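You operate a simulated robot arm through the tools that you are given. There is no shell and no other tool. Be economical: measure what you need, move in short steps, check, and stop when the job is done.

Carry out the task below with a simulated robot arm. There is one attempt and no reset: what you move stays moved.

TASK
Bin the litter on the ottoman, then wipe up the spill under it.
Fine: bottle in the yellow bin, paper in the blue bin, wrapper in the trash bag; the yellow cloth goes back. Set down upright: yellow cloth. What is to be rubbed or washed off counts as gone when no trace of it is left.
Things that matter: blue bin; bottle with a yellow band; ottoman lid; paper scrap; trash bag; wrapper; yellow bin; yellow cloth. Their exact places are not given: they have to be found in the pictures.

The check looks at the end state, three seconds after you hand in, the way a careful person would. Anything else that was tipped, shoved, dropped, spilled or broken makes it a failure. Flat cloth is picked up by pressing the open fingertips on it (5 to 10 N) and closing them slowly along it; thin cloth reads only 2 to 8 mm in the jaws.

THE ROBOT
A 6-joint arm with a two-finger parallel gripper on a trunk, on a base that drives. Base frame: it is fixed to the floor where the robot stands at the start and does not move with it; the origin is under the middle of the robot, x ahead of it, y to its left, z up. Units: m, degrees, N and s.
With the tool pointing down near the work surface it reaches from about 0.3 to 0.7 m from the robot's upright axis, wherever it stands. Its first joint turns from -166.0 to 166.0 degrees. Places, roughly: blue bin [0, 2, 0.1]; bottle with a yellow band (21x7x7 cm) [0.5, 0.2, 0.5]; ottoman lid [0.8, 0.1, 0.5]; paper scrap (7x5x5 cm) [0.8, 0.1, 0.5]; trash bag [-0.5, 2, 0.2]; wrapper (9x5x4 cm) [0.9, 0.2, 0.5]; yellow bin [-0.2, 2, 0.1]. Payload 4.1 kg.
Tool frame: the origin (TCP) lies between the finger pads and is the grasp point; the fingertips stand 0.023 m ahead of it; z points along the fingers, y is the line along which they close. The gripper opens to 0.094 m. The fingers are 0.038 m wide and 0.01 m thick; the gripper's body (0.054 by 0.096 m) begins 0.039 m behind the TCP.
Orientation is that of the tool frame in the base frame, as a unit quaternion [x, y, z, w]. With the fingers straight down and closing along the base's y, the tool's x points along the base's -x, its y along +y and its z along -z.

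THE INTERFACE
- The arm moves only by the tool servo_tool. Its argument "targets" is a list of rows, each a list of 6 numbers: the shift along the base's x, y, z in m, then the turn, a rotation vector about the base's x, y, z in degrees. In form: [[x, y, z, ax, ay, az], ...]. A call has 1 to 10 rows; each row is the pose to reach, as a shift and turn from the pose commanded when the call began. "jaw" is the gripper command, from -1 (fully open) to 1 (shut), values between in proportion, set as the call begins (left out, the last holds). Each row takes 0.2 s and may step no farther than 0.05 m and 8.6 degrees from the row before; otherwise, or with a gripper value out of range, the whole call is refused. Where a pose cannot be reached the arm comes as near as it can. A force on the tool above 50 N (or 10 N above the force at the start of the call, whichever is more), or a blocked arm, ends the call early, and 0.2 s more pass. Each finger travels about 0.045 m/s and halts on what it meets, pressing with about 23 N; the grip force reading is that of the motor and also rises with nothing between the fingers. The clock runs only during rows and for 0.2 s after the last one: add rows that repeat a pose to give the fingers time. The reply holds the time, the measured pose of the TCP, the force on the tool along the base axes, the opening and the grip force, in the units named above and with some noise, with the torque about the TCP (base axes, N m) and any sound that the robot's microphone picked up.
- Cameras (640 x 400 px; columns grow to the right, rows downward): "scene" is now at [0.0116, 0.1531, 1.3008]; the picture's right is [-0.17, -0.98, 0.00], its down [-0.78, 0.14, -0.61] and it looks along [0.60, -0.11, -0.79] (base axes); focal length 283 px, centre (320, 200). "wrist" rides on the gripper at [0.086, 0.016, -0.074] in the tool frame; the picture's right is [-0.18, 0.98, 0.00], its down [-0.58, -0.11, -0.81] and it looks along [-0.79, -0.15, 0.59] (tool axes); focal length 243 px, centre (320, 200).
- grab_frame(camera): a new picture of that camera. The clock stands still meanwhile.
- move_column(by): slides the trunk up (or, below 0, down) by that many m; the arm and the scene camera ride with it, the base frame stays. It gives what a move gives, with no picture.
- base_move(legs): drives the robot by 1 to 6 legs, each [ahead, turn to the left] in m and degrees, along the robot's own axes; the way and the turn of a leg run together, so that a leg with both is an arc; at most 1.5 m and 180 degrees a leg. The arm and the cameras ride along, it lands a little off, and it stops where it bumps. It gives what a move gives.
- turn_head(pan, tilt): turns the head with the scene camera to pan (to the left, within 155 degrees either way) and tilt (down, from -29 to 69), counted from straight ahead of the robot. It gives what a move gives.
- probe_pixels(camera, pixels): for up to 12 pixels [column, row] of the newest picture of that camera ("zoom" is the newest enlarged one), the place [x, y, z] in the base frame of the surface seen there, good to about 0.003 m. The clock stands still meanwhile.
- close_up(camera, box): a new picture of the part [left, top, right, bottom] of that camera's present view, enlarged. The clock stands still meanwhile.
- close_job(): hands the job in; it is judged then, once.

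Keep the steps short. Do not move on a guess: measure, check each grasp and each placing, and mend mistakes. In all there are 80 turns and 68 pictures (those below and enlarged ones count). Leave the gripper open and the arm clear of the work at the hand-in unless told otherwise, and finish with a single line.

The tools are called by a JSON object that holds its "op" and its "data". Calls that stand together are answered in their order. servo_tool: Moves the arm, as the interface text tells. Its arguments: {"type":"object","properties":{"targets":{"type":"array"},"jaw":{"type":"number"}},"required":["targets"]} The other tools are called the same way: move_column (by) slides the trunk up or down; base_move (legs) drives the base; turn_head (pan, tilt) turns the head that bears the scene camera; grab_frame (camera) takes a picture; probe_pixels (camera, pixels) gives the place of the surface under pixels of a picture; close_up (camera, box) takes an enlarged picture of a part of a camera's view; close_job () hands the job in.

At the start:

```text
time_s: 0.0
tcp_pos: [0.4264, -0.054, 0.8412]
tcp_rot: [0.0, 1.0, 0.001, 0.001]
force: [-0.8, 0.0, 0.5]
wrist_torque: [0.02, -0.03, 0.0]
opening: 0.0939
grip_force: 0.1
trunk travel left (down, up): [-0.275, 0.315]
robot x, y, heading: [0.0025, 0.0019, 0.1]
head pan, tilt: [-10.0, 52.6]
```

scene: 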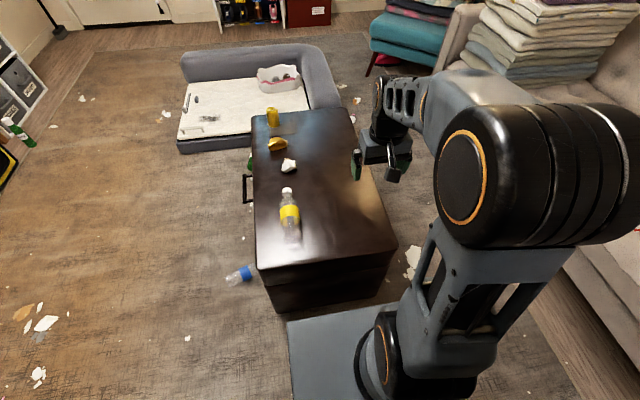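
wrist: 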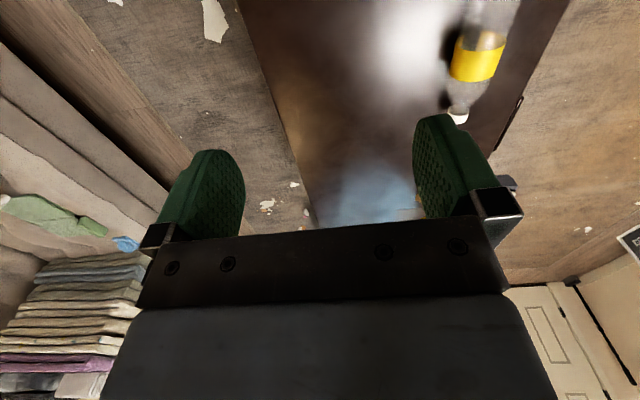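

I see the bottle at (289,213), the paper at (289,165), the wrapper at (277,144) and something yellow at (272,117). I'll take a closer look at the lid.

{"op": "close_up", "data": {"camera": "scene", "box": [220, 90, 420, 215]}}

{"op": "close_up", "data": {"camera": "scene", "box": [220, 175, 420, 300]}}

{"op": "probe_pixels", "data": {"camera": "scene", "pixels": [[287, 190], [290, 213], [292, 235], [289, 165], [277, 144], [272, 117], [257, 268], [394, 246], [254, 117], [345, 110], [247, 188], [320, 180]]}}

```text
3.20 times, centred on (320, 152) of scene
```

zoom: 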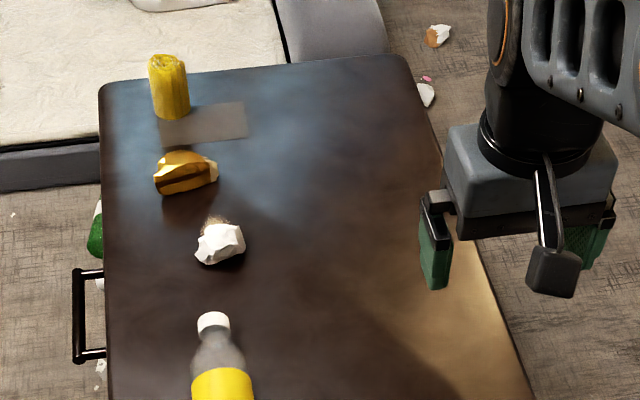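

```text
3.20 times, centred on (320, 238) of scene
```

zoom: 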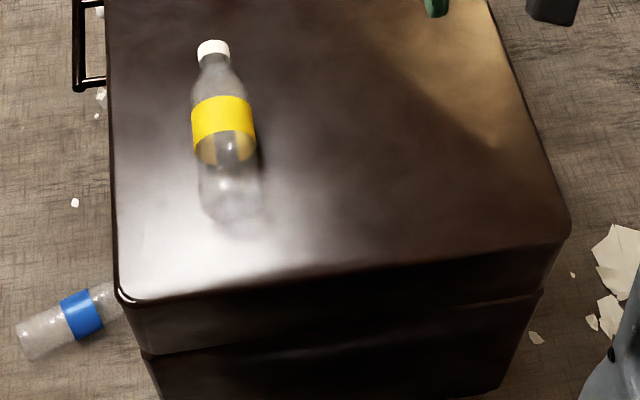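

```text
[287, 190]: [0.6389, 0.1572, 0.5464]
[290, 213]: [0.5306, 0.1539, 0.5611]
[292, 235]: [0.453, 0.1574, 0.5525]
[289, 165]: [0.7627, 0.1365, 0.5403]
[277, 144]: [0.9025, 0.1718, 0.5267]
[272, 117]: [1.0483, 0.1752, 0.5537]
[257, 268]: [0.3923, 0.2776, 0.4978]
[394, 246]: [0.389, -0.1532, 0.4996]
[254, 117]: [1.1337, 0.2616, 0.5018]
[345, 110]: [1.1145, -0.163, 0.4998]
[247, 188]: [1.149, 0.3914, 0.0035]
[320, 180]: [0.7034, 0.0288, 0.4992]
```

Next I'll look for the bins on the left.

{"op": "turn_head", "data": {"pan": 95, "tilt": 35}}

{"op": "grab_frame", "data": {"camera": "scene"}}

```text
time_s: 1.8
tcp_pos: [0.4291, -0.0534, 0.8415]
tcp_rot: [0.0, 1.0, 0.0, -0.001]
force: [-0.2, 0.7, 0.7]
wrist_torque: [0.02, -0.01, -0.01]
opening: 0.0941
grip_force: 0.0
trunk travel left (down, up): [-0.275, 0.315]
robot x, y, heading: [-0.0022, -0.0001, 0.1]
head pan, tilt: [95.0, 35.0]
```

```text
63 pictures are left
```

scene: 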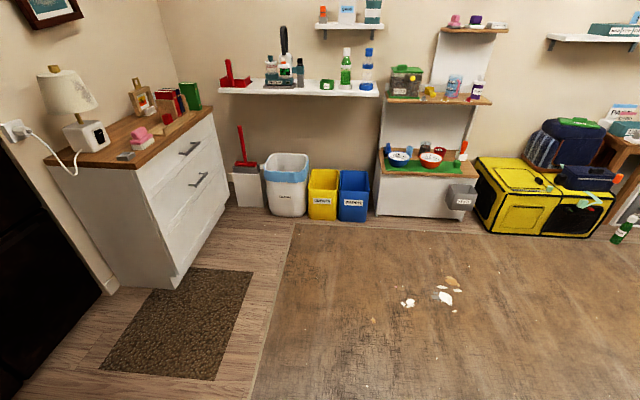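

{"op": "probe_pixels", "data": {"camera": "scene", "pixels": [[287, 155], [287, 186], [324, 171], [323, 197], [354, 173], [353, 198], [339, 178], [370, 178], [447, 290], [408, 303], [323, 218], [445, 205]]}}

{"op": "close_up", "data": {"camera": "scene", "box": [220, 120, 400, 233]}}

{"op": "turn_head", "data": {"pan": 40, "tilt": 50}}

{"op": "grab_frame", "data": {"camera": "scene"}}

```text
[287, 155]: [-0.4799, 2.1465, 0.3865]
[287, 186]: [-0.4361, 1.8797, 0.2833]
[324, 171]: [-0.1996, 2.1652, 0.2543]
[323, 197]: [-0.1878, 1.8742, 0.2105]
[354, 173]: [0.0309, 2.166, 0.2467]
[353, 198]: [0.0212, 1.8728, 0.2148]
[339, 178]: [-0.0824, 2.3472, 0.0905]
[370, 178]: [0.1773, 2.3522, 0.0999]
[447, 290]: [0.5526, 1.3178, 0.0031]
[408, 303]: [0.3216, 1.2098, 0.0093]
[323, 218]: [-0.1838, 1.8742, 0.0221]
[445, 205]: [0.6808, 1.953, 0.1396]
```

```text
3.54 times, centred on (310, 176) of scene
```

zoom: 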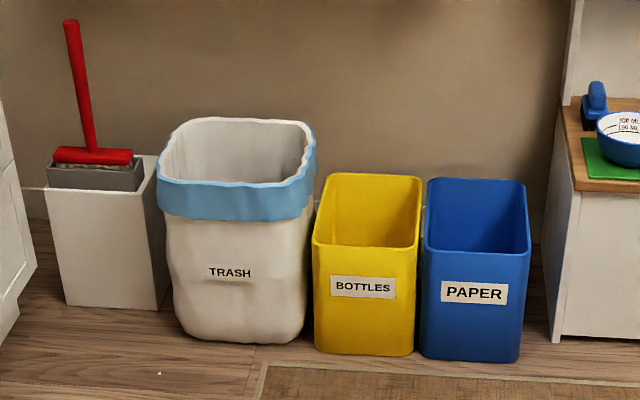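

```text
time_s: 3.1
tcp_pos: [0.4255, -0.0529, 0.8402]
tcp_rot: [0.0, 1.0, 0.0, 0.0]
force: [-0.2, -0.5, -0.4]
wrist_torque: [0.02, 0.03, 0.01]
opening: 0.0938
grip_force: 0.0
trunk travel left (down, up): [-0.275, 0.315]
robot x, y, heading: [-0.001, 0.0002, 0.1]
head pan, tilt: [40.0, 50.0]
```

```text
61 pictures are left
```

scene: 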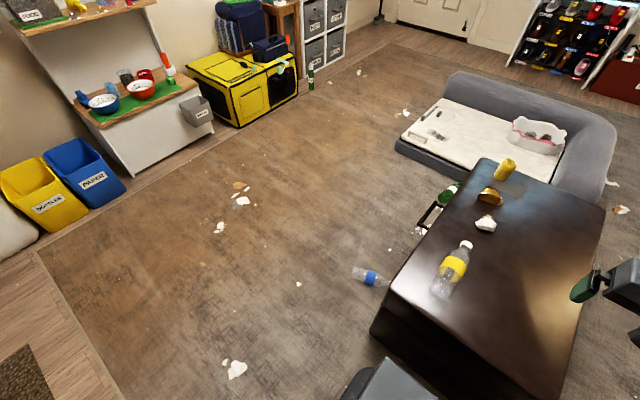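

{"op": "probe_pixels", "data": {"camera": "scene", "pixels": [[380, 362], [345, 390], [435, 398], [236, 370], [243, 200], [218, 228], [298, 284], [370, 276], [448, 193], [432, 215], [505, 168], [515, 187]]}}

{"op": "turn_head", "data": {"pan": -10, "tilt": 66}}

{"op": "grab_frame", "data": {"camera": "scene"}}

```text
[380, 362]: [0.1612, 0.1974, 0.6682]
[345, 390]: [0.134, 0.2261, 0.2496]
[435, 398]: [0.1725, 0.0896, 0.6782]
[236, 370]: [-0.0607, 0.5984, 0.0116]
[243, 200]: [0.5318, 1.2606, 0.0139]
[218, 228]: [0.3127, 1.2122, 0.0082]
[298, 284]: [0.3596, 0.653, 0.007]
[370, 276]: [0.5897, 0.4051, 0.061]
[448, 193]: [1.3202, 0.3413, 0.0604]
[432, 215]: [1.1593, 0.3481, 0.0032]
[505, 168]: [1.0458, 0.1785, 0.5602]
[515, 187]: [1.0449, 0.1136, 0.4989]
```

```text
time_s: 4.2
tcp_pos: [0.4265, -0.0524, 0.8408]
tcp_rot: [-0.001, 1.0, 0.001, 0.0]
force: [0.7, -0.3, 0.4]
wrist_torque: [0.0, 0.02, -0.02]
opening: 0.0936
grip_force: 0.1
trunk travel left (down, up): [-0.275, 0.315]
robot x, y, heading: [0.0031, 0.0037, 0.1]
head pan, tilt: [-10.0, 66.0]
```

```text
60 pictures are left
```

scene: 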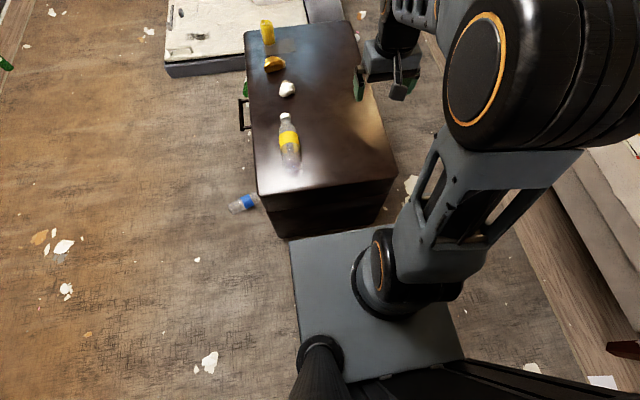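

The bottle lies along x with its centre near (0.54, 0.155) and its top at z≈0.565. I'll move above it and take a wrist picture to check. I'll also probe the base platform's corners.

{"op": "probe_pixels", "data": {"camera": "scene", "pixels": [[293, 242], [300, 340], [380, 228], [462, 355], [289, 115], [288, 135], [289, 160], [259, 193], [283, 300], [208, 362]]}}

{"op": "servo_tool", "data": {"targets": [[0.02, 0.04, 0, 0, 0, 0], [0.04, 0.08, 0, 0, 0, 0], [0.06, 0.12, 0, 0, 0, 0], [0.08, 0.16, -0.02, 0, 0, 0], [0.105, 0.2, -0.04, 0, 0, 0], [0.108, 0.209, -0.08, 0, 0, 0], [0.108, 0.209, -0.12, 0, 0, 0], [0.108, 0.209, -0.16, 0, 0, 0]], "jaw": -1}}

{"op": "grab_frame", "data": {"camera": "wrist"}}

```text
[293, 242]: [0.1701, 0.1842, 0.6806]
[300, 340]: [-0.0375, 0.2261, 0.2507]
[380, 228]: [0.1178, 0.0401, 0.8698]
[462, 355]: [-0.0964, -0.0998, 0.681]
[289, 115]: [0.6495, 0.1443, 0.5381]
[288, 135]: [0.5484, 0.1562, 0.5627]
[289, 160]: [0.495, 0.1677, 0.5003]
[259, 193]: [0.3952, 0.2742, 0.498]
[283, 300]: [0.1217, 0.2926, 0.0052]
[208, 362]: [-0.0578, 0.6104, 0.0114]
```

```text
refused: row 5 steps farther than a row can; nothing moved
```

```text
59 pictures are left
```

wrist: 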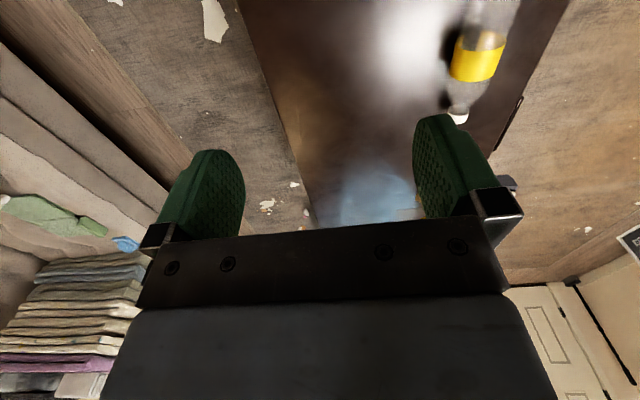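

The platform is about 0.45 m wide. The last call had one step that was too long, so I'll resend it with shorter steps.

{"op": "servo_tool", "data": {"targets": [[0.02, 0.04, 0, 0, 0, 0], [0.04, 0.08, 0, 0, 0, 0], [0.06, 0.12, 0, 0, 0, 0], [0.08, 0.16, -0.01, 0, 0, 0], [0.1, 0.195, -0.03, 0, 0, 0], [0.108, 0.209, -0.07, 0, 0, 0], [0.108, 0.209, -0.115, 0, 0, 0], [0.108, 0.209, -0.16, 0, 0, 0]], "jaw": -1}}

{"op": "grab_frame", "data": {"camera": "wrist"}}

```text
time_s: 6.0
tcp_pos: [0.5372, 0.1561, 0.677]
tcp_rot: [0.0, 1.0, 0.0, 0.0]
force: [0.1, -0.3, 0.4]
wrist_torque: [0.01, -0.03, -0.04]
opening: 0.094
grip_force: 0.0
trunk travel left (down, up): [-0.275, 0.315]
robot x, y, heading: [-0.0005, 0.0015, -0.0]
head pan, tilt: [-10.0, 66.0]
```

```text
58 pictures are left
```

wrist: 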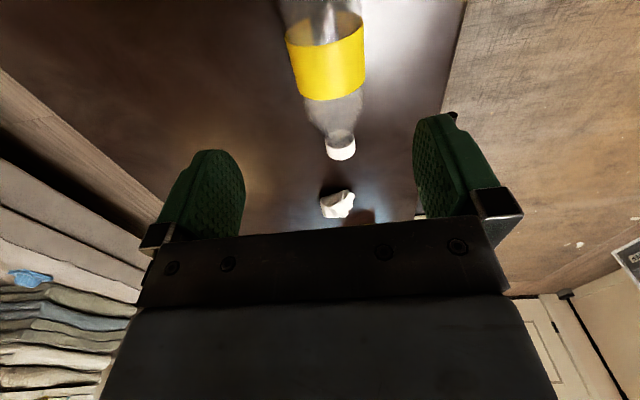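

{"op": "probe_pixels", "data": {"camera": "wrist", "pixels": [[290, 55], [330, 60], [362, 50], [298, 90], [335, 95], [364, 82], [340, 140], [330, 20]]}}

```text
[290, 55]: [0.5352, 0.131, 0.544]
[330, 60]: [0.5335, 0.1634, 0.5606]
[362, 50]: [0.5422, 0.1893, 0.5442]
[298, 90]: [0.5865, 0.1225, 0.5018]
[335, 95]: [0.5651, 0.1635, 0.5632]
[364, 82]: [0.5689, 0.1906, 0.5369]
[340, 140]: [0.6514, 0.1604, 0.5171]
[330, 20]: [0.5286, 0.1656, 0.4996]
```

The bottle's axis is at y≈0.160, so I'll lower onto it and close.

{"op": "servo_tool", "data": {"targets": [[0.0, 0.004, -0.05, 0, 0, 0], [0.0, 0.004, -0.1, 0, 0, 0], [0.0, 0.004, -0.125, 0, 0, 0], [0.0, 0.004, -0.143, 0, 0, 0], [0.0, 0.004, -0.143, 0, 0, 0]]}}

{"op": "servo_tool", "data": {"targets": [[0, 0, 0, 0, 0, 0], [0, 0, 0, 0, 0, 0], [0, 0, 0, 0, 0, 0], [0, 0, 0, 0, 0, 0], [0, 0, 0, 0, 0, 0]], "jaw": 1}}

```text
refused: row 1 steps farther than a row can; nothing moved
```

```text
time_s: 7.2
tcp_pos: [0.5362, 0.1559, 0.679]
tcp_rot: [0.0, 1.0, 0.0, 0.0]
force: [0.1, -0.1, 0.0]
wrist_torque: [-0.01, 0.02, -0.02]
opening: 0.0
grip_force: 13.5
trunk travel left (down, up): [-0.275, 0.315]
robot x, y, heading: [-0.0021, -0.0028, 0.3]
head pan, tilt: [-10.0, 66.0]
```

The first call was refused, just over the step limit, and the jaws closed in the air. I'll reopen and then descend in shorter steps.

{"op": "servo_tool", "data": {"targets": [[0, 0.004, 0, 0, 0, 0], [0, 0.004, 0, 0, 0, 0], [0, 0.004, 0, 0, 0, 0], [0, 0.004, 0, 0, 0, 0], [0, 0.004, 0, 0, 0, 0], [0.0, 0.004, -0.045, 0, 0, 0], [0.0, 0.004, -0.09, 0, 0, 0], [0.0, 0.004, -0.12, 0, 0, 0], [0.0, 0.004, -0.143, 0, 0, 0], [0.0, 0.004, -0.143, 0, 0, 0]], "jaw": -1}}

```text
time_s: 9.4
tcp_pos: [0.5347, 0.1607, 0.537]
tcp_rot: [0.0, 1.0, 0.001, 0.001]
force: [-0.9, 0.2, 0.2]
wrist_torque: [-0.01, -0.02, 0.02]
opening: 0.0941
grip_force: 0.0
trunk travel left (down, up): [-0.275, 0.315]
robot x, y, heading: [0.0011, -0.0027, 0.0]
head pan, tilt: [-10.0, 66.0]
```

The descent met no contact, so I'll close the jaws.

{"op": "servo_tool", "data": {"targets": [[0, 0, 0, 0, 0, 0], [0, 0, 0, 0, 0, 0], [0, 0, 0, 0, 0, 0], [0, 0, 0, 0, 0, 0], [0, 0, 0.02, 0, 0, 0], [0, 0, 0.06, 0, 0, 0], [0, 0, 0.1, 0, 0, 0], [0, 0, 0.145, 0, 0, 0], [0, 0, 0.19, 0, 0, 0]], "jaw": 1}}

{"op": "turn_head", "data": {"pan": 10, "tilt": 50}}

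{"op": "grab_frame", "data": {"camera": "scene"}}

```text
time_s: 11.4
tcp_pos: [0.5345, 0.1595, 0.729]
tcp_rot: [0.0, 1.0, 0.0, 0.0]
force: [0.3, -0.6, 0.4]
wrist_torque: [-0.02, 0.01, 0.01]
opening: 0.0592
grip_force: 22.3
trunk travel left (down, up): [-0.275, 0.315]
robot x, y, heading: [-0.0019, -0.0006, 0.0]
head pan, tilt: [-10.0, 66.0]
```

```text
time_s: 12.3
tcp_pos: [0.5348, 0.159, 0.7293]
tcp_rot: [0.0, 1.0, 0.0, 0.0]
force: [-0.3, -0.4, -0.9]
wrist_torque: [0.0, 0.01, -0.01]
opening: 0.0591
grip_force: 22.9
trunk travel left (down, up): [-0.275, 0.315]
robot x, y, heading: [-0.0018, -0.0008, 0.0]
head pan, tilt: [10.0, 50.0]
```

```text
57 pictures are left
```

scene: 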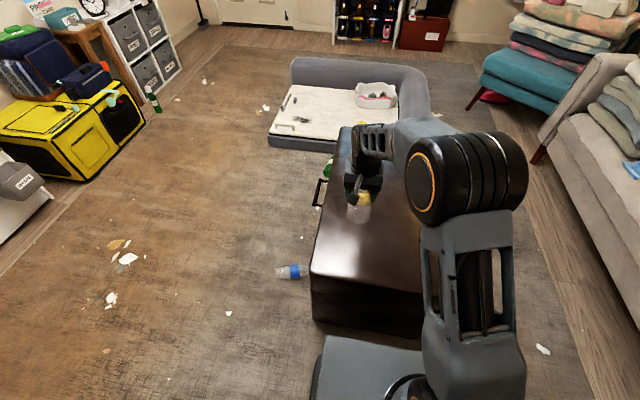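

The bottle is held, with the jaws at 0.059 m. Before driving I'll check the floor on the left and behind.

{"op": "turn_head", "data": {"pan": 120, "tilt": 55}}

{"op": "grab_frame", "data": {"camera": "scene"}}

{"op": "probe_pixels", "data": {"camera": "scene", "pixels": [[320, 30], [120, 200], [320, 200], [500, 200], [200, 350], [450, 350], [600, 300], [320, 300], [400, 20], [200, 50], [500, 20], [560, 120]]}}

{"op": "turn_head", "data": {"pan": 155, "tilt": 50}}

{"op": "grab_frame", "data": {"camera": "scene"}}

```text
time_s: 14.2
tcp_pos: [0.5349, 0.1586, 0.7294]
tcp_rot: [0.0, 1.0, -0.001, 0.0]
force: [-0.6, -0.3, -0.4]
wrist_torque: [-0.03, 0.01, 0.02]
opening: 0.059
grip_force: 23.1
trunk travel left (down, up): [-0.275, 0.315]
robot x, y, heading: [-0.0017, -0.0004, 0.2]
head pan, tilt: [120.0, 55.0]
```

```text
56 pictures are left
```

scene: 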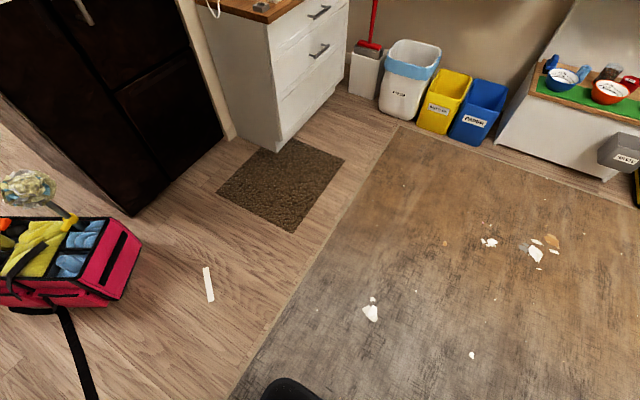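

```text
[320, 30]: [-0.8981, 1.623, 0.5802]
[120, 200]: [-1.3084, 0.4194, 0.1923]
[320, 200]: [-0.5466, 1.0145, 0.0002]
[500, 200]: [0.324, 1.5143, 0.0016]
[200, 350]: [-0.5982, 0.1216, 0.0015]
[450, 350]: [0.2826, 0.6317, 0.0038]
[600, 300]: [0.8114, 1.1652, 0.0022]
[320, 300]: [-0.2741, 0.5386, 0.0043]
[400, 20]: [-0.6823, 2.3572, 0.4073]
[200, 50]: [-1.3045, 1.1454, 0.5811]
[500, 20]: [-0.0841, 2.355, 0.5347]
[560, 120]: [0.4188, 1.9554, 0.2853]
```

```text
time_s: 15.2
tcp_pos: [0.5344, 0.1597, 0.7298]
tcp_rot: [0.0, 1.0, 0.0, 0.0]
force: [-0.2, -0.2, 0.3]
wrist_torque: [0.0, -0.01, 0.04]
opening: 0.059
grip_force: 23.4
trunk travel left (down, up): [-0.275, 0.315]
robot x, y, heading: [0.0006, 0.0018, 0.0]
head pan, tilt: [154.7, 50.0]
```

```text
55 pictures are left
```

scene: 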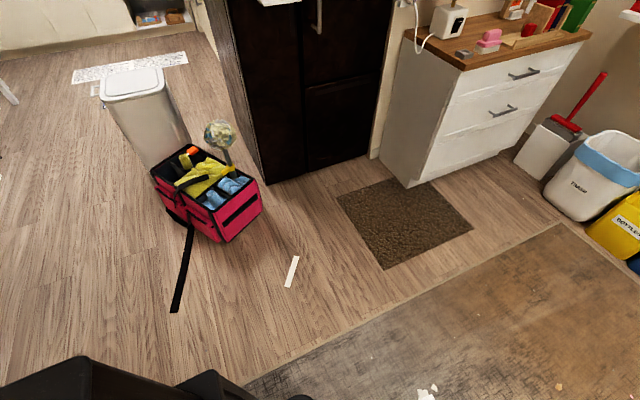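

There is a caddy behind with something yellow in it. I'll take a closer look at it.

{"op": "close_up", "data": {"camera": "scene", "box": [140, 110, 300, 250]}}

{"op": "probe_pixels", "data": {"camera": "scene", "pixels": [[290, 272], [210, 175], [425, 395], [400, 187], [260, 205], [174, 310]]}}

{"op": "turn_head", "data": {"pan": 10, "tilt": 40}}

{"op": "close_up", "data": {"camera": "scene", "box": [310, 70, 470, 170]}}

```text
2.86 times, centred on (220, 180) of scene
```

zoom: 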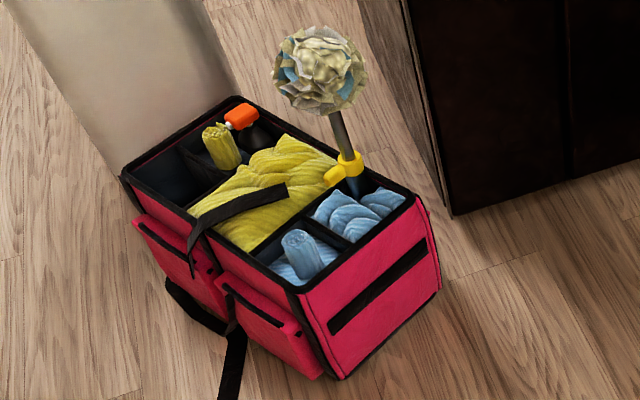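

```text
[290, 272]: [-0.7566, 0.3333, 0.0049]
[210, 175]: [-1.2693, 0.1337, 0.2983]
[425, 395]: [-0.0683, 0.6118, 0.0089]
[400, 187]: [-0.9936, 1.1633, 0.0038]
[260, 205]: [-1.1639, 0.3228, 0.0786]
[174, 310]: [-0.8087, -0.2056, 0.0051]
```

```text
time_s: 17.4
tcp_pos: [0.5351, 0.1588, 0.7298]
tcp_rot: [0.0, 1.0, 0.001, 0.0]
force: [-0.3, 1.4, -0.5]
wrist_torque: [0.02, 0.0, 0.0]
opening: 0.0588
grip_force: 23.0
trunk travel left (down, up): [-0.275, 0.315]
robot x, y, heading: [0.0032, -0.0008, -0.1]
head pan, tilt: [10.0, 40.0]
```

```text
4.00 times, centred on (390, 120) of scene
```

zoom: 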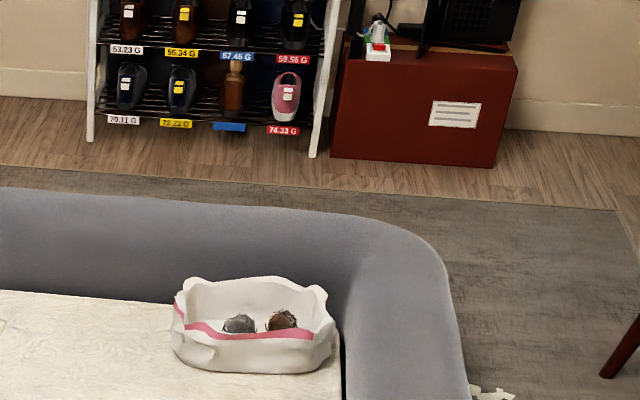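

The cloth is the yellow roll on the ottoman, and the caddy is scenery. I'll back up 0.36 m, turn left and drive to the bins, passing the scrap at (-0.06, 0.61).

{"op": "base_move", "data": {"legs": [[-0.36, 0], [0, 90]]}}

```text
time_s: 23.6
tcp_pos: [-0.5257, 0.5336, 0.7309]
tcp_rot: [0.711, -0.703, 0.0, 0.0]
force: [-0.3, 0.6, -1.0]
wrist_torque: [-0.03, 0.03, 0.0]
opening: 0.0588
grip_force: 23.2
trunk travel left (down, up): [-0.275, 0.315]
robot x, y, heading: [-0.3579, 0.0013, 90.8]
head pan, tilt: [10.0, 40.0]
```

{"op": "base_move", "data": {"legs": [[1.35, -1.2]]}}

{"op": "turn_head", "data": {"pan": 0, "tilt": 60}}

{"op": "grab_frame", "data": {"camera": "scene"}}

```text
time_s: 30.4
tcp_pos: [-0.5086, 1.892, 0.7304]
tcp_rot: [-0.702, 0.712, 0.0, 0.0]
force: [0.2, -0.5, -0.6]
wrist_torque: [-0.01, 0.0, 0.02]
opening: 0.0588
grip_force: 23.0
trunk travel left (down, up): [-0.275, 0.315]
robot x, y, heading: [-0.3611, 1.3567, 89.2]
head pan, tilt: [10.0, 40.0]
```

```text
time_s: 31.2
tcp_pos: [-0.508, 1.8921, 0.7304]
tcp_rot: [-0.702, 0.712, 0.0, -0.001]
force: [-0.8, -1.1, 0.1]
wrist_torque: [0.04, -0.01, 0.01]
opening: 0.0588
grip_force: 23.0
trunk travel left (down, up): [-0.275, 0.315]
robot x, y, heading: [-0.3616, 1.3541, 89.2]
head pan, tilt: [0.0, 60.0]
```

```text
52 pictures are left
```

scene: 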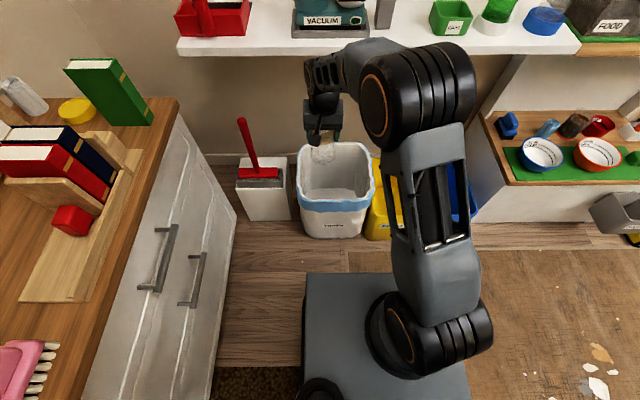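

{"op": "servo_tool", "data": {"targets": [[0.045, 0, 0, 0, 0, 0], [0.09, 0.0, 0, 0, 0, 0], [0.135, 0.01, 0, 0, 0, 0], [0.18, 0.025, 0, 0, 0, 0], [0.225, 0.04, 0, 0, 0, 0], [0.27, 0.055, 0, 0, 0, 0], [0.315, 0.07, 0, 0, 0, 0], [0.318, 0.09, -0.03, 0, 0, 0]]}}

{"op": "grab_frame", "data": {"camera": "scene"}}

{"op": "grab_frame", "data": {"camera": "wrist"}}

```text
time_s: 33.0
tcp_pos: [-0.19, 1.9815, 0.7003]
tcp_rot: [-0.702, 0.712, 0.0, -0.001]
force: [0.6, -0.5, -0.1]
wrist_torque: [-0.01, 0.0, -0.03]
opening: 0.0588
grip_force: 22.7
trunk travel left (down, up): [-0.275, 0.315]
robot x, y, heading: [-0.3581, 1.3536, 89.0]
head pan, tilt: [0.0, 60.0]
```

```text
51 pictures are left
```

scene: 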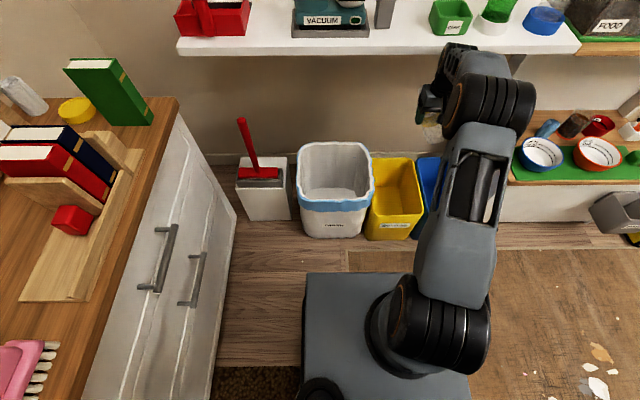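

```text
50 pictures are left
```

wrist: 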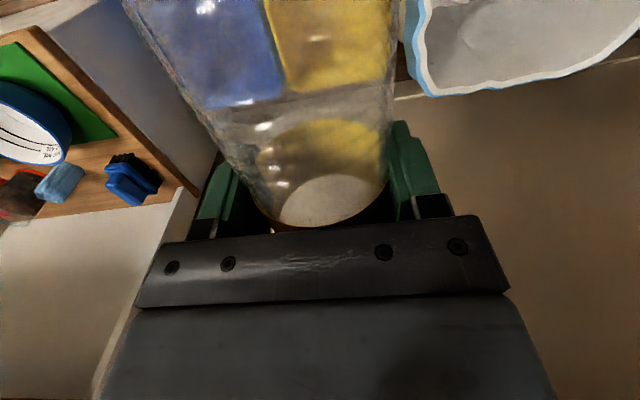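

{"op": "probe_pixels", "data": {"camera": "scene", "pixels": [[374, 158], [413, 158], [366, 211], [408, 213], [395, 215], [420, 211], [380, 180], [417, 165], [438, 158], [420, 218], [300, 150], [372, 195]]}}

{"op": "close_up", "data": {"camera": "scene", "box": [280, 60, 560, 250]}}

```text
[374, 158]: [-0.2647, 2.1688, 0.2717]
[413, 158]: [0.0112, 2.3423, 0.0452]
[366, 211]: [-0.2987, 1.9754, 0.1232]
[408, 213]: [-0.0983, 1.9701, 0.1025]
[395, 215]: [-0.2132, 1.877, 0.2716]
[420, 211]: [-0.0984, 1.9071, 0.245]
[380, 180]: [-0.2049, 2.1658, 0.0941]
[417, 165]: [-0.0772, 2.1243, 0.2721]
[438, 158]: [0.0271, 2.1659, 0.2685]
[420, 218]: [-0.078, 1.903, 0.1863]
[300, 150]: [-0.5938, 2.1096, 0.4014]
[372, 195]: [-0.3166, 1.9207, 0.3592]
```

```text
2.11 times, centred on (420, 155) of scene
```

zoom: 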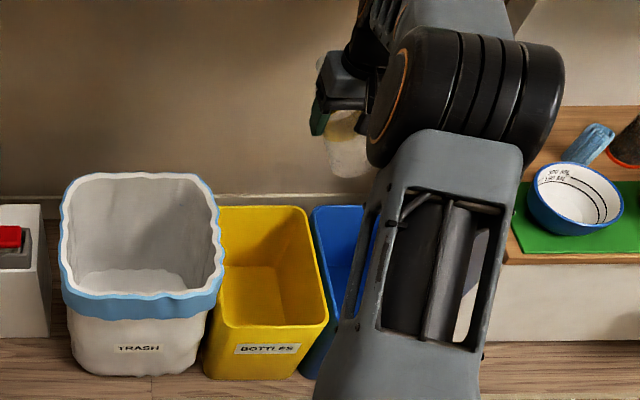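

The yellow bin's mouth is x −0.29 to −0.08, y 1.875 to 2.168, with the rim at z 0.272. I'll check the wall shelf's clearance, then lower the trunk.

{"op": "probe_pixels", "data": {"camera": "scene", "pixels": [[300, 50], [400, 50], [560, 48], [600, 45], [520, 120]]}}

{"op": "move_column", "data": {"by": -0.22}}

{"op": "grab_frame", "data": {"camera": "scene"}}

```text
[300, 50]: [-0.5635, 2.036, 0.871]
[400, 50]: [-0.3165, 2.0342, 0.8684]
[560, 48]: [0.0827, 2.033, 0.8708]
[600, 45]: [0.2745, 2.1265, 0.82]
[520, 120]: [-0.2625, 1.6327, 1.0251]
```

```text
time_s: 35.4
tcp_pos: [-0.1903, 1.9821, 0.4792]
tcp_rot: [-0.702, 0.713, 0.0, 0.0]
force: [0.2, 0.1, -0.5]
wrist_torque: [-0.01, -0.01, -0.02]
opening: 0.0586
grip_force: 22.9
trunk travel left (down, up): [-0.055, 0.535]
robot x, y, heading: [-0.3568, 1.3547, 89.2]
head pan, tilt: [0.0, 60.0]
```

```text
48 pictures are left
```

scene: 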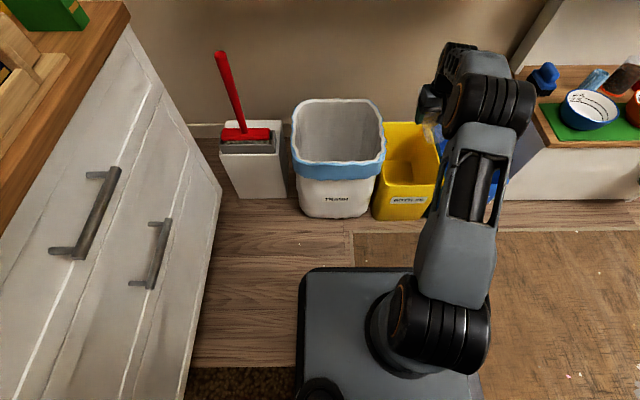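

The trunk is lowered cleanly. I'll centre over the yellow bin and lower the bottle into its mouth.

{"op": "servo_tool", "data": {"targets": [[0.004, 0.03, 0, 0, 0, 0], [0.004, 0.038, -0.04, 0, 0, 0], [0.004, 0.038, -0.08, 0, 0, 0], [0.004, 0.038, -0.12, 0, 0, 0], [0.004, 0.038, -0.16, 0, 0, 0], [0.004, 0.038, -0.2, 0, 0, 0], [0.004, 0.038, -0.23, 0, 0, 0]]}}

{"op": "grab_frame", "data": {"camera": "wrist"}}

```text
time_s: 37.0
tcp_pos: [-0.1878, 2.0111, 0.2498]
tcp_rot: [-0.702, 0.713, 0.0, -0.001]
force: [-0.1, 0.2, -0.1]
wrist_torque: [-0.04, 0.03, -0.05]
opening: 0.0588
grip_force: 23.0
out of reach, approached as far as the arm can: row 7
trunk travel left (down, up): [-0.055, 0.535]
robot x, y, heading: [-0.3598, 1.3543, 89.1]
head pan, tilt: [0.0, 60.0]
```

```text
47 pictures are left
```

wrist: 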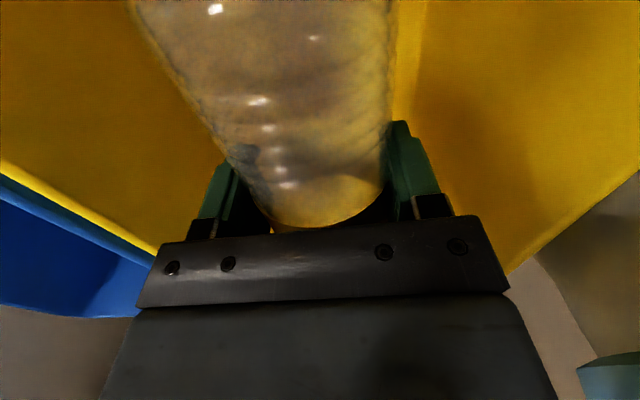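

The bottle is inside the yellow bin's mouth, so I'll release and rise.

{"op": "servo_tool", "data": {"targets": [[0, 0, 0, 0, 0, 0], [0, 0, 0, 0, 0, 0], [0, 0, 0, 0, 0, 0], [0, 0, 0.04, 0, 0, 0], [0, 0, 0.085, 0, 0, 0], [0, 0, 0.13, 0, 0, 0], [0, 0, 0.175, 0, 0, 0], [0, -0.03, 0.2, 0, 0, 0], [0, -0.075, 0.2, 0, 0, 0], [0, -0.12, 0.2, 0, 0, 0]], "jaw": -1}}

{"op": "close_up", "data": {"camera": "scene", "box": [280, 80, 520, 240]}}

```text
time_s: 39.1
tcp_pos: [-0.19, 1.8906, 0.4505]
tcp_rot: [-0.702, 0.712, 0.001, 0.001]
force: [-0.5, 0.6, 0.2]
wrist_torque: [-0.01, 0.02, 0.01]
opening: 0.0941
grip_force: 0.0
trunk travel left (down, up): [-0.055, 0.535]
robot x, y, heading: [-0.3574, 1.353, 89.0]
head pan, tilt: [0.0, 60.0]
```

```text
2.50 times, centred on (400, 160) of scene
```

zoom: 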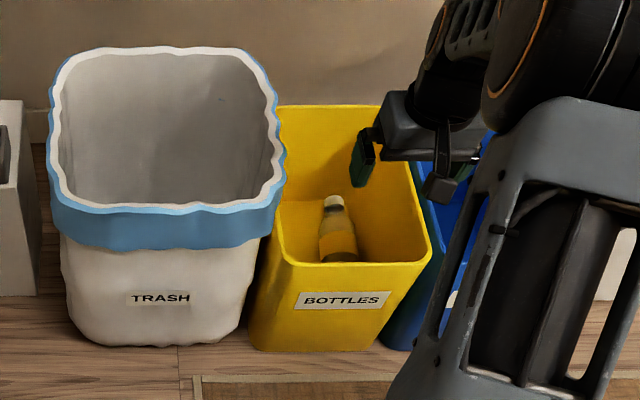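

The bottle lies in the yellow bin. Now I'll reverse, raise the trunk, and drive round to the ottoman's left side by a lane at y≈0.93.

{"op": "base_move", "data": {"legs": [[-0.42, 1]]}}

{"op": "move_column", "data": {"by": 0.22}}

{"op": "base_move", "data": {"legs": [[0, -90]]}}

{"op": "turn_head", "data": {"pan": 0, "tilt": 55}}

{"op": "grab_frame", "data": {"camera": "scene"}}

```text
time_s: 41.7
tcp_pos: [-0.2055, 1.482, 0.4509]
tcp_rot: [0.71, -0.704, 0.0, 0.0]
force: [-1.2, 0.1, 0.9]
wrist_torque: [0.02, 0.01, 0.0]
opening: 0.094
grip_force: 0.0
trunk travel left (down, up): [-0.055, 0.535]
robot x, y, heading: [-0.3577, 0.9436, 90.8]
head pan, tilt: [0.0, 60.0]
```

```text
time_s: 44.0
tcp_pos: [-0.2048, 1.482, 0.6709]
tcp_rot: [0.71, -0.704, 0.0, 0.0]
force: [-0.7, 0.4, -0.6]
wrist_torque: [0.01, -0.01, 0.02]
opening: 0.0941
grip_force: 0.1
trunk travel left (down, up): [-0.275, 0.315]
robot x, y, heading: [-0.3574, 0.9417, 90.2]
head pan, tilt: [0.0, 60.0]
```

```text
time_s: 48.2
tcp_pos: [0.1805, 0.7875, 0.6717]
tcp_rot: [-0.005, 1.0, 0.0, 0.0]
force: [0.5, -0.5, 0.1]
wrist_torque: [-0.01, -0.02, -0.04]
opening: 0.0942
grip_force: 0.0
trunk travel left (down, up): [-0.275, 0.315]
robot x, y, heading: [-0.36, 0.942, 0.6]
head pan, tilt: [0.0, 60.0]
```

```text
time_s: 48.9
tcp_pos: [0.1798, 0.7854, 0.6716]
tcp_rot: [-0.005, 1.0, 0.0, 0.0]
force: [-0.2, -0.4, 0.7]
wrist_torque: [-0.02, 0.01, -0.01]
opening: 0.0943
grip_force: 0.1
trunk travel left (down, up): [-0.275, 0.315]
robot x, y, heading: [-0.3581, 0.9427, 0.6]
head pan, tilt: [0.0, 55.0]
```

```text
45 pictures are left
```

scene: 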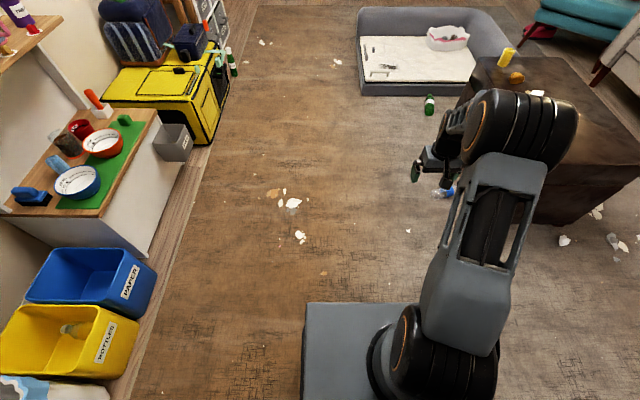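

{"op": "probe_pixels", "data": {"camera": "scene", "pixels": [[300, 237], [301, 243], [323, 274], [408, 231], [305, 305], [425, 305], [442, 192], [430, 105], [293, 203], [450, 200], [432, 196], [564, 240]]}}

```text
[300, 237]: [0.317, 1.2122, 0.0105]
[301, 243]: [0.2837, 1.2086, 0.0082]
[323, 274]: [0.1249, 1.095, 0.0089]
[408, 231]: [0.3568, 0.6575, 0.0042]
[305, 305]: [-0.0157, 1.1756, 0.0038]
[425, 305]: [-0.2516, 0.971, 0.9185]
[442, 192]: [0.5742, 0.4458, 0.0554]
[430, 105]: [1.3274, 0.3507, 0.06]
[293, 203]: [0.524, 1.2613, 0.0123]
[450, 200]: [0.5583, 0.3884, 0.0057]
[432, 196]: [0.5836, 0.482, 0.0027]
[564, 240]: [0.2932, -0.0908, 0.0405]
```

The lane at y≈0.93 clears everything but a crumb-sized speck. I'll drive along it to x≈0.88.

{"op": "base_move", "data": {"legs": [[0, -1.8], [1.24, 0.5]]}}

{"op": "base_move", "data": {"legs": [[0, -89]]}}

{"op": "turn_head", "data": {"pan": 0, "tilt": 62}}

{"op": "grab_frame", "data": {"camera": "scene"}}

```text
time_s: 55.6
tcp_pos: [1.426, 0.7495, 0.6703]
tcp_rot: [0.007, 1.0, 0.0, 0.0]
force: [0.1, -0.5, 0.4]
wrist_torque: [0.01, 0.02, 0.0]
opening: 0.0939
grip_force: 0.0
trunk travel left (down, up): [-0.275, 0.315]
robot x, y, heading: [0.8893, 0.9178, -0.7]
head pan, tilt: [0.0, 55.0]
```

```text
time_s: 59.8
tcp_pos: [0.7351, 0.378, 0.6709]
tcp_rot: [0.704, 0.71, 0.0, 0.0]
force: [-0.7, 0.7, -0.2]
wrist_torque: [0.01, -0.01, 0.02]
opening: 0.0938
grip_force: 0.1
trunk travel left (down, up): [-0.275, 0.315]
robot x, y, heading: [0.8915, 0.9178, -89.2]
head pan, tilt: [0.0, 55.0]
```

```text
time_s: 60.4
tcp_pos: [0.7354, 0.3786, 0.671]
tcp_rot: [0.704, 0.71, -0.001, 0.0]
force: [0.3, -0.1, -0.9]
wrist_torque: [0.03, 0.01, -0.01]
opening: 0.0939
grip_force: 0.0
trunk travel left (down, up): [-0.275, 0.315]
robot x, y, heading: [0.8901, 0.915, -89.7]
head pan, tilt: [0.0, 62.0]
```

```text
44 pictures are left
```

scene: 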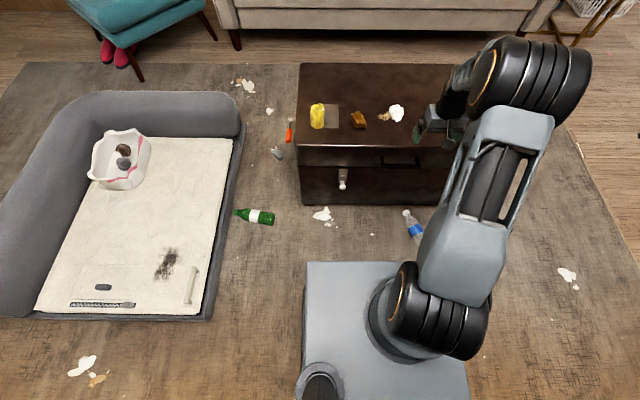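

{"op": "close_up", "data": {"camera": "scene", "box": [290, 60, 470, 172]}}

{"op": "probe_pixels", "data": {"camera": "scene", "pixels": [[343, 178], [320, 265], [322, 214], [413, 225], [396, 112], [358, 118], [317, 115], [318, 105], [333, 120], [383, 116], [400, 163], [338, 107]]}}

```text
3.56 times, centred on (380, 116) of scene
```

zoom: 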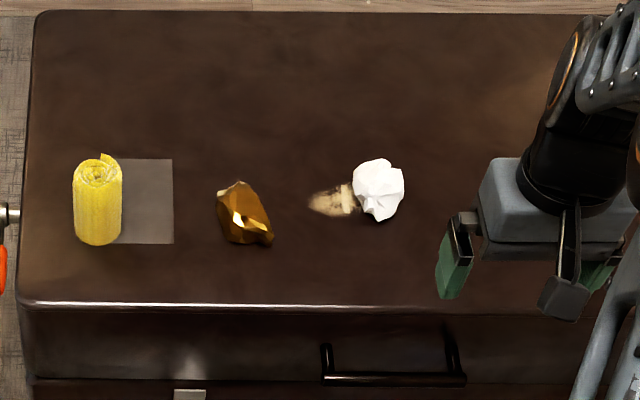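

```text
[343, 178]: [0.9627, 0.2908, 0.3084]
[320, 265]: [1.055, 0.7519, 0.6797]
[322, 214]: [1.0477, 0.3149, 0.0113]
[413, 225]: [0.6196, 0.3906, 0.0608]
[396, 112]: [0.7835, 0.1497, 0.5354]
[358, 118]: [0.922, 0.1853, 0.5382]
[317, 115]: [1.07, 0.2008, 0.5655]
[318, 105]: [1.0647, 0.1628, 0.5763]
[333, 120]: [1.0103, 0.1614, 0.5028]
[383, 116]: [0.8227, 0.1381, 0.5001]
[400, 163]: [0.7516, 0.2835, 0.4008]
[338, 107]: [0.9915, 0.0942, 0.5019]
```

Now it's clear. The yellow roll stands at the edge of a grey mark, and the spill is a tan smear at about (0.82, 0.14), partly under the paper. I'll drive 0.12 m closer and check the paper with the wrist camera.

{"op": "base_move", "data": {"legs": [[0.12, -0.3]]}}

{"op": "grab_frame", "data": {"camera": "scene"}}

{"op": "probe_pixels", "data": {"camera": "scene", "pixels": [[390, 290], [320, 290], [416, 255]]}}

```text
time_s: 61.7
tcp_pos: [0.7323, 0.2576, 0.6709]
tcp_rot: [0.706, 0.708, 0.0, -0.001]
force: [-0.9, -0.3, 0.8]
wrist_torque: [-0.02, 0.0, -0.01]
opening: 0.0941
grip_force: 0.1
trunk travel left (down, up): [-0.275, 0.315]
robot x, y, heading: [0.8947, 0.7932, -90.0]
head pan, tilt: [0.0, 62.0]
```

```text
42 pictures are left
```

scene: 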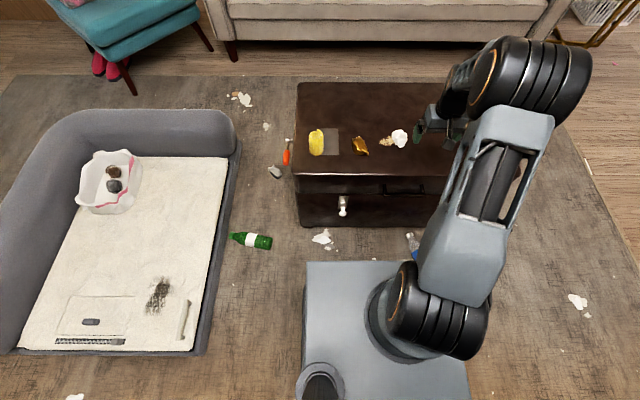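

```text
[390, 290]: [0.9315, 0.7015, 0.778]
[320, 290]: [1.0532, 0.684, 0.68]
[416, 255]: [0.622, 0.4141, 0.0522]
```

{"op": "close_up", "data": {"camera": "scene", "box": [290, 90, 450, 190]}}

{"op": "probe_pixels", "data": {"camera": "scene", "pixels": [[399, 133], [392, 138], [399, 146], [407, 138], [399, 138], [360, 140], [357, 150], [367, 153], [361, 147], [317, 133], [386, 141], [338, 152]]}}

```text
4.00 times, centred on (370, 140) of scene
```

zoom: 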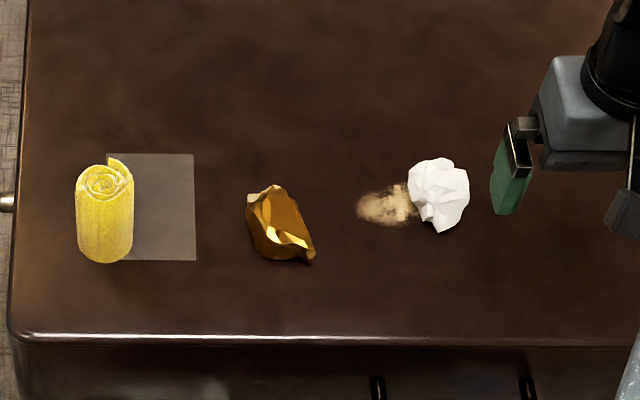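

```text
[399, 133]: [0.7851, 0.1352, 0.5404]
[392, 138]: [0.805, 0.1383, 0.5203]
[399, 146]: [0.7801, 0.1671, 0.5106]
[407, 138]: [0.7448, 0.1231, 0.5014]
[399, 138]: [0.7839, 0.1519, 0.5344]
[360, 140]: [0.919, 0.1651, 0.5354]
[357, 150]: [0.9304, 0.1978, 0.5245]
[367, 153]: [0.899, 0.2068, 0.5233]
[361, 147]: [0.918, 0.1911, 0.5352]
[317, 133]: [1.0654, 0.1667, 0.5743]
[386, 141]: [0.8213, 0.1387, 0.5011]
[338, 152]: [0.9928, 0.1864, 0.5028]
```

The paper centre is about (0.778, 0.147), and the tool closes along x here. I'll move over it and look.

{"op": "servo_tool", "data": {"targets": [[0.023, -0.04, 0, 0, 0, 0], [0.046, -0.08, 0, 0, 0, 0], [0.046, -0.111, -0.02, 0, 0, 0], [0.046, -0.111, -0.06, 0, 0, 0]]}}

{"op": "grab_frame", "data": {"camera": "wrist"}}

```text
time_s: 62.7
tcp_pos: [0.7793, 0.147, 0.6113]
tcp_rot: [0.706, 0.708, -0.001, 0.001]
force: [-0.8, 0.0, -0.6]
wrist_torque: [0.0, 0.03, -0.01]
opening: 0.0936
grip_force: 0.2
trunk travel left (down, up): [-0.275, 0.315]
robot x, y, heading: [0.8883, 0.8006, -89.9]
head pan, tilt: [0.0, 62.0]
```

```text
40 pictures are left
```

wrist: 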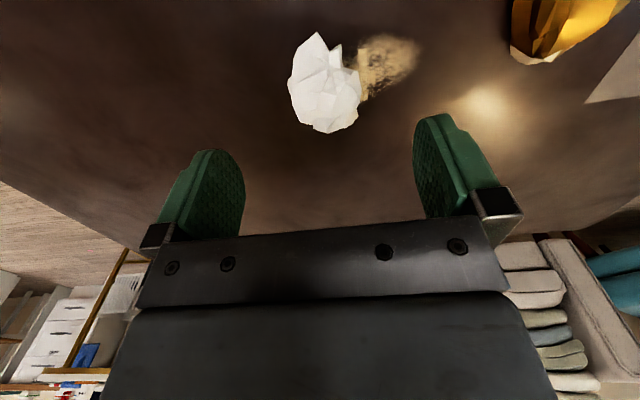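

{"op": "probe_pixels", "data": {"camera": "wrist", "pixels": [[292, 85], [325, 80], [355, 95], [320, 125], [318, 40], [385, 65], [345, 128], [370, 95], [410, 45]]}}

```text
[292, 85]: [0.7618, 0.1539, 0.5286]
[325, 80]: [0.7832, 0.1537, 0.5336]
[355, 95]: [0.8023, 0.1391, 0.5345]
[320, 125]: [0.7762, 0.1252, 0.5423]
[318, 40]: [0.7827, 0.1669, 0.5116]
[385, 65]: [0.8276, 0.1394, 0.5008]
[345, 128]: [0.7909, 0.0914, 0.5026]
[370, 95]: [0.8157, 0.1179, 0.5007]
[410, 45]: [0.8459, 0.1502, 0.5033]
```

The paper spans x 0.76–0.805 and y 0.12–0.17, so I'll lower and close.

{"op": "servo_tool", "data": {"targets": [[0.004, 0, -0.04, 0, 0, 0], [0.004, 0, -0.07, 0, 0, 0], [0.004, 0, -0.086, 0, 0, 0], [0.004, 0, -0.086, 0, 0, 0]]}}

{"op": "servo_tool", "data": {"targets": [[0, 0, 0, 0, 0, 0], [0, 0, 0, 0, 0, 0], [0, 0, 0, 0, 0, 0], [0, 0, 0, 0, 0, 0], [0, 0, 0.03, 0, 0, 0], [0, 0, 0.07, 0, 0, 0], [0, 0, 0.115, 0, 0, 0], [0, 0, 0.16, 0, 0, 0]], "jaw": 1}}

{"op": "grab_frame", "data": {"camera": "wrist"}}

```text
time_s: 63.7
tcp_pos: [0.785, 0.1465, 0.5239]
tcp_rot: [0.706, 0.708, 0.0, 0.0]
force: [0.3, 0.4, -0.1]
wrist_torque: [-0.04, 0.02, -0.01]
opening: 0.0939
grip_force: 0.0
trunk travel left (down, up): [-0.275, 0.315]
robot x, y, heading: [0.892, 0.7968, -89.8]
head pan, tilt: [0.0, 62.0]
```

```text
time_s: 65.5
tcp_pos: [0.7838, 0.1453, 0.684]
tcp_rot: [0.706, 0.708, 0.0, -0.001]
force: [0.3, 0.3, 0.3]
wrist_torque: [-0.01, 0.02, -0.05]
opening: 0.0443
grip_force: 22.9
trunk travel left (down, up): [-0.275, 0.315]
robot x, y, heading: [0.8885, 0.7951, -89.9]
head pan, tilt: [0.0, 62.0]
```

```text
39 pictures are left
```

wrist: 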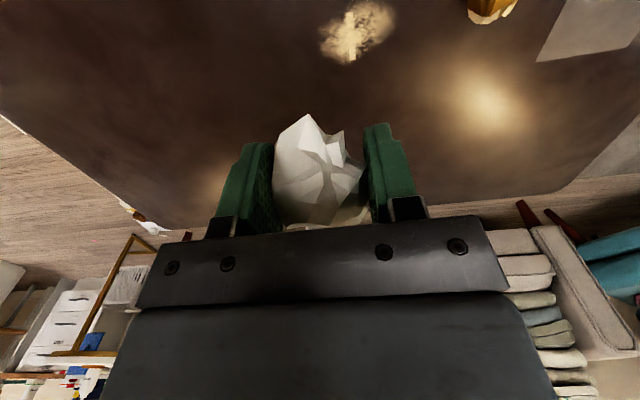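

The paper is held, with the jaws at 0.044 m, and the whole smear is now visible. I'll drive back to the bins along the same lane.

{"op": "base_move", "data": {"legs": [[-0.125, 0], [0, 90]]}}

{"op": "base_move", "data": {"legs": [[-1.19, 0]]}}

```text
time_s: 70.5
tcp_pos: [1.5398, 0.7985, 0.6838]
tcp_rot: [0.01, 1.0, 0.0, 0.0]
force: [0.2, -0.5, 0.0]
wrist_torque: [0.02, -0.03, 0.0]
opening: 0.0442
grip_force: 23.0
trunk travel left (down, up): [-0.275, 0.315]
robot x, y, heading: [0.8934, 0.9195, -0.9]
head pan, tilt: [0.0, 62.0]
```

```text
time_s: 76.6
tcp_pos: [0.337, 0.8259, 0.6841]
tcp_rot: [0.008, 1.0, 0.0, 0.001]
force: [0.0, 1.0, -0.2]
wrist_torque: [0.0, -0.02, 0.02]
opening: 0.0446
grip_force: 22.5
trunk travel left (down, up): [-0.275, 0.315]
robot x, y, heading: [-0.3135, 0.9474, -0.8]
head pan, tilt: [0.0, 62.0]
```

{"op": "base_move", "data": {"legs": [[0, 91]]}}

{"op": "servo_tool", "data": {"targets": [[0, -0.045, 0, 0, 0, 0], [0, -0.09, 0, 0, 0, 0], [0, -0.135, 0, 0, 0, 0], [0, -0.18, 0, 0, 0, 0], [0, -0.2, 0, 0, 0, 0]]}}

{"op": "base_move", "data": {"legs": [[0.52, 0]]}}

{"op": "move_column", "data": {"by": -0.2}}

{"op": "grab_frame", "data": {"camera": "scene"}}

```text
time_s: 80.8
tcp_pos: [-0.19, 1.5946, 0.6829]
tcp_rot: [-0.702, 0.712, 0.0, 0.0]
force: [0.2, -0.9, -0.4]
wrist_torque: [0.01, 0.02, -0.01]
opening: 0.0441
grip_force: 23.0
trunk travel left (down, up): [-0.275, 0.315]
robot x, y, heading: [-0.3091, 0.944, 89.2]
head pan, tilt: [0.0, 62.0]
```

```text
time_s: 82.0
tcp_pos: [-0.1931, 1.3937, 0.6812]
tcp_rot: [-0.701, 0.713, 0.0, 0.001]
force: [0.3, -0.5, 0.5]
wrist_torque: [0.03, 0.01, -0.02]
opening: 0.0441
grip_force: 22.8
trunk travel left (down, up): [-0.275, 0.315]
robot x, y, heading: [-0.3113, 0.947, 88.9]
head pan, tilt: [0.0, 62.0]
```

```text
time_s: 85.0
tcp_pos: [-0.1862, 1.9131, 0.6818]
tcp_rot: [-0.702, 0.712, 0.0, 0.001]
force: [0.2, 0.5, 0.9]
wrist_torque: [0.04, 0.03, 0.02]
opening: 0.0441
grip_force: 22.8
trunk travel left (down, up): [-0.275, 0.315]
robot x, y, heading: [-0.3009, 1.4618, 89.3]
head pan, tilt: [0.0, 62.0]
```

```text
time_s: 87.2
tcp_pos: [-0.1855, 1.9134, 0.4824]
tcp_rot: [-0.702, 0.712, 0.0, 0.0]
force: [0.4, 0.2, -0.4]
wrist_torque: [0.0, 0.0, 0.0]
opening: 0.0442
grip_force: 23.4
trunk travel left (down, up): [-0.075, 0.515]
robot x, y, heading: [-0.3034, 1.4632, 89.3]
head pan, tilt: [0.0, 62.0]
```

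```text
38 pictures are left
```

scene: 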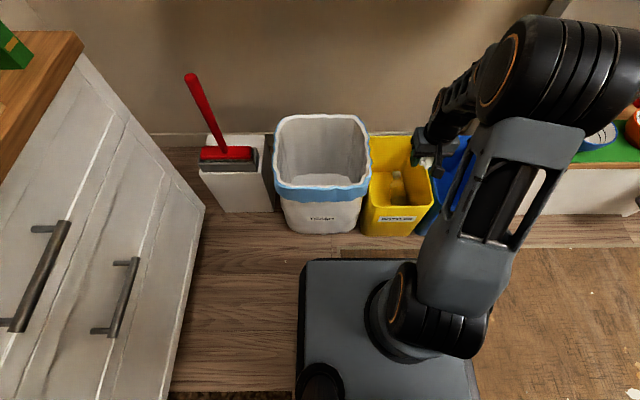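

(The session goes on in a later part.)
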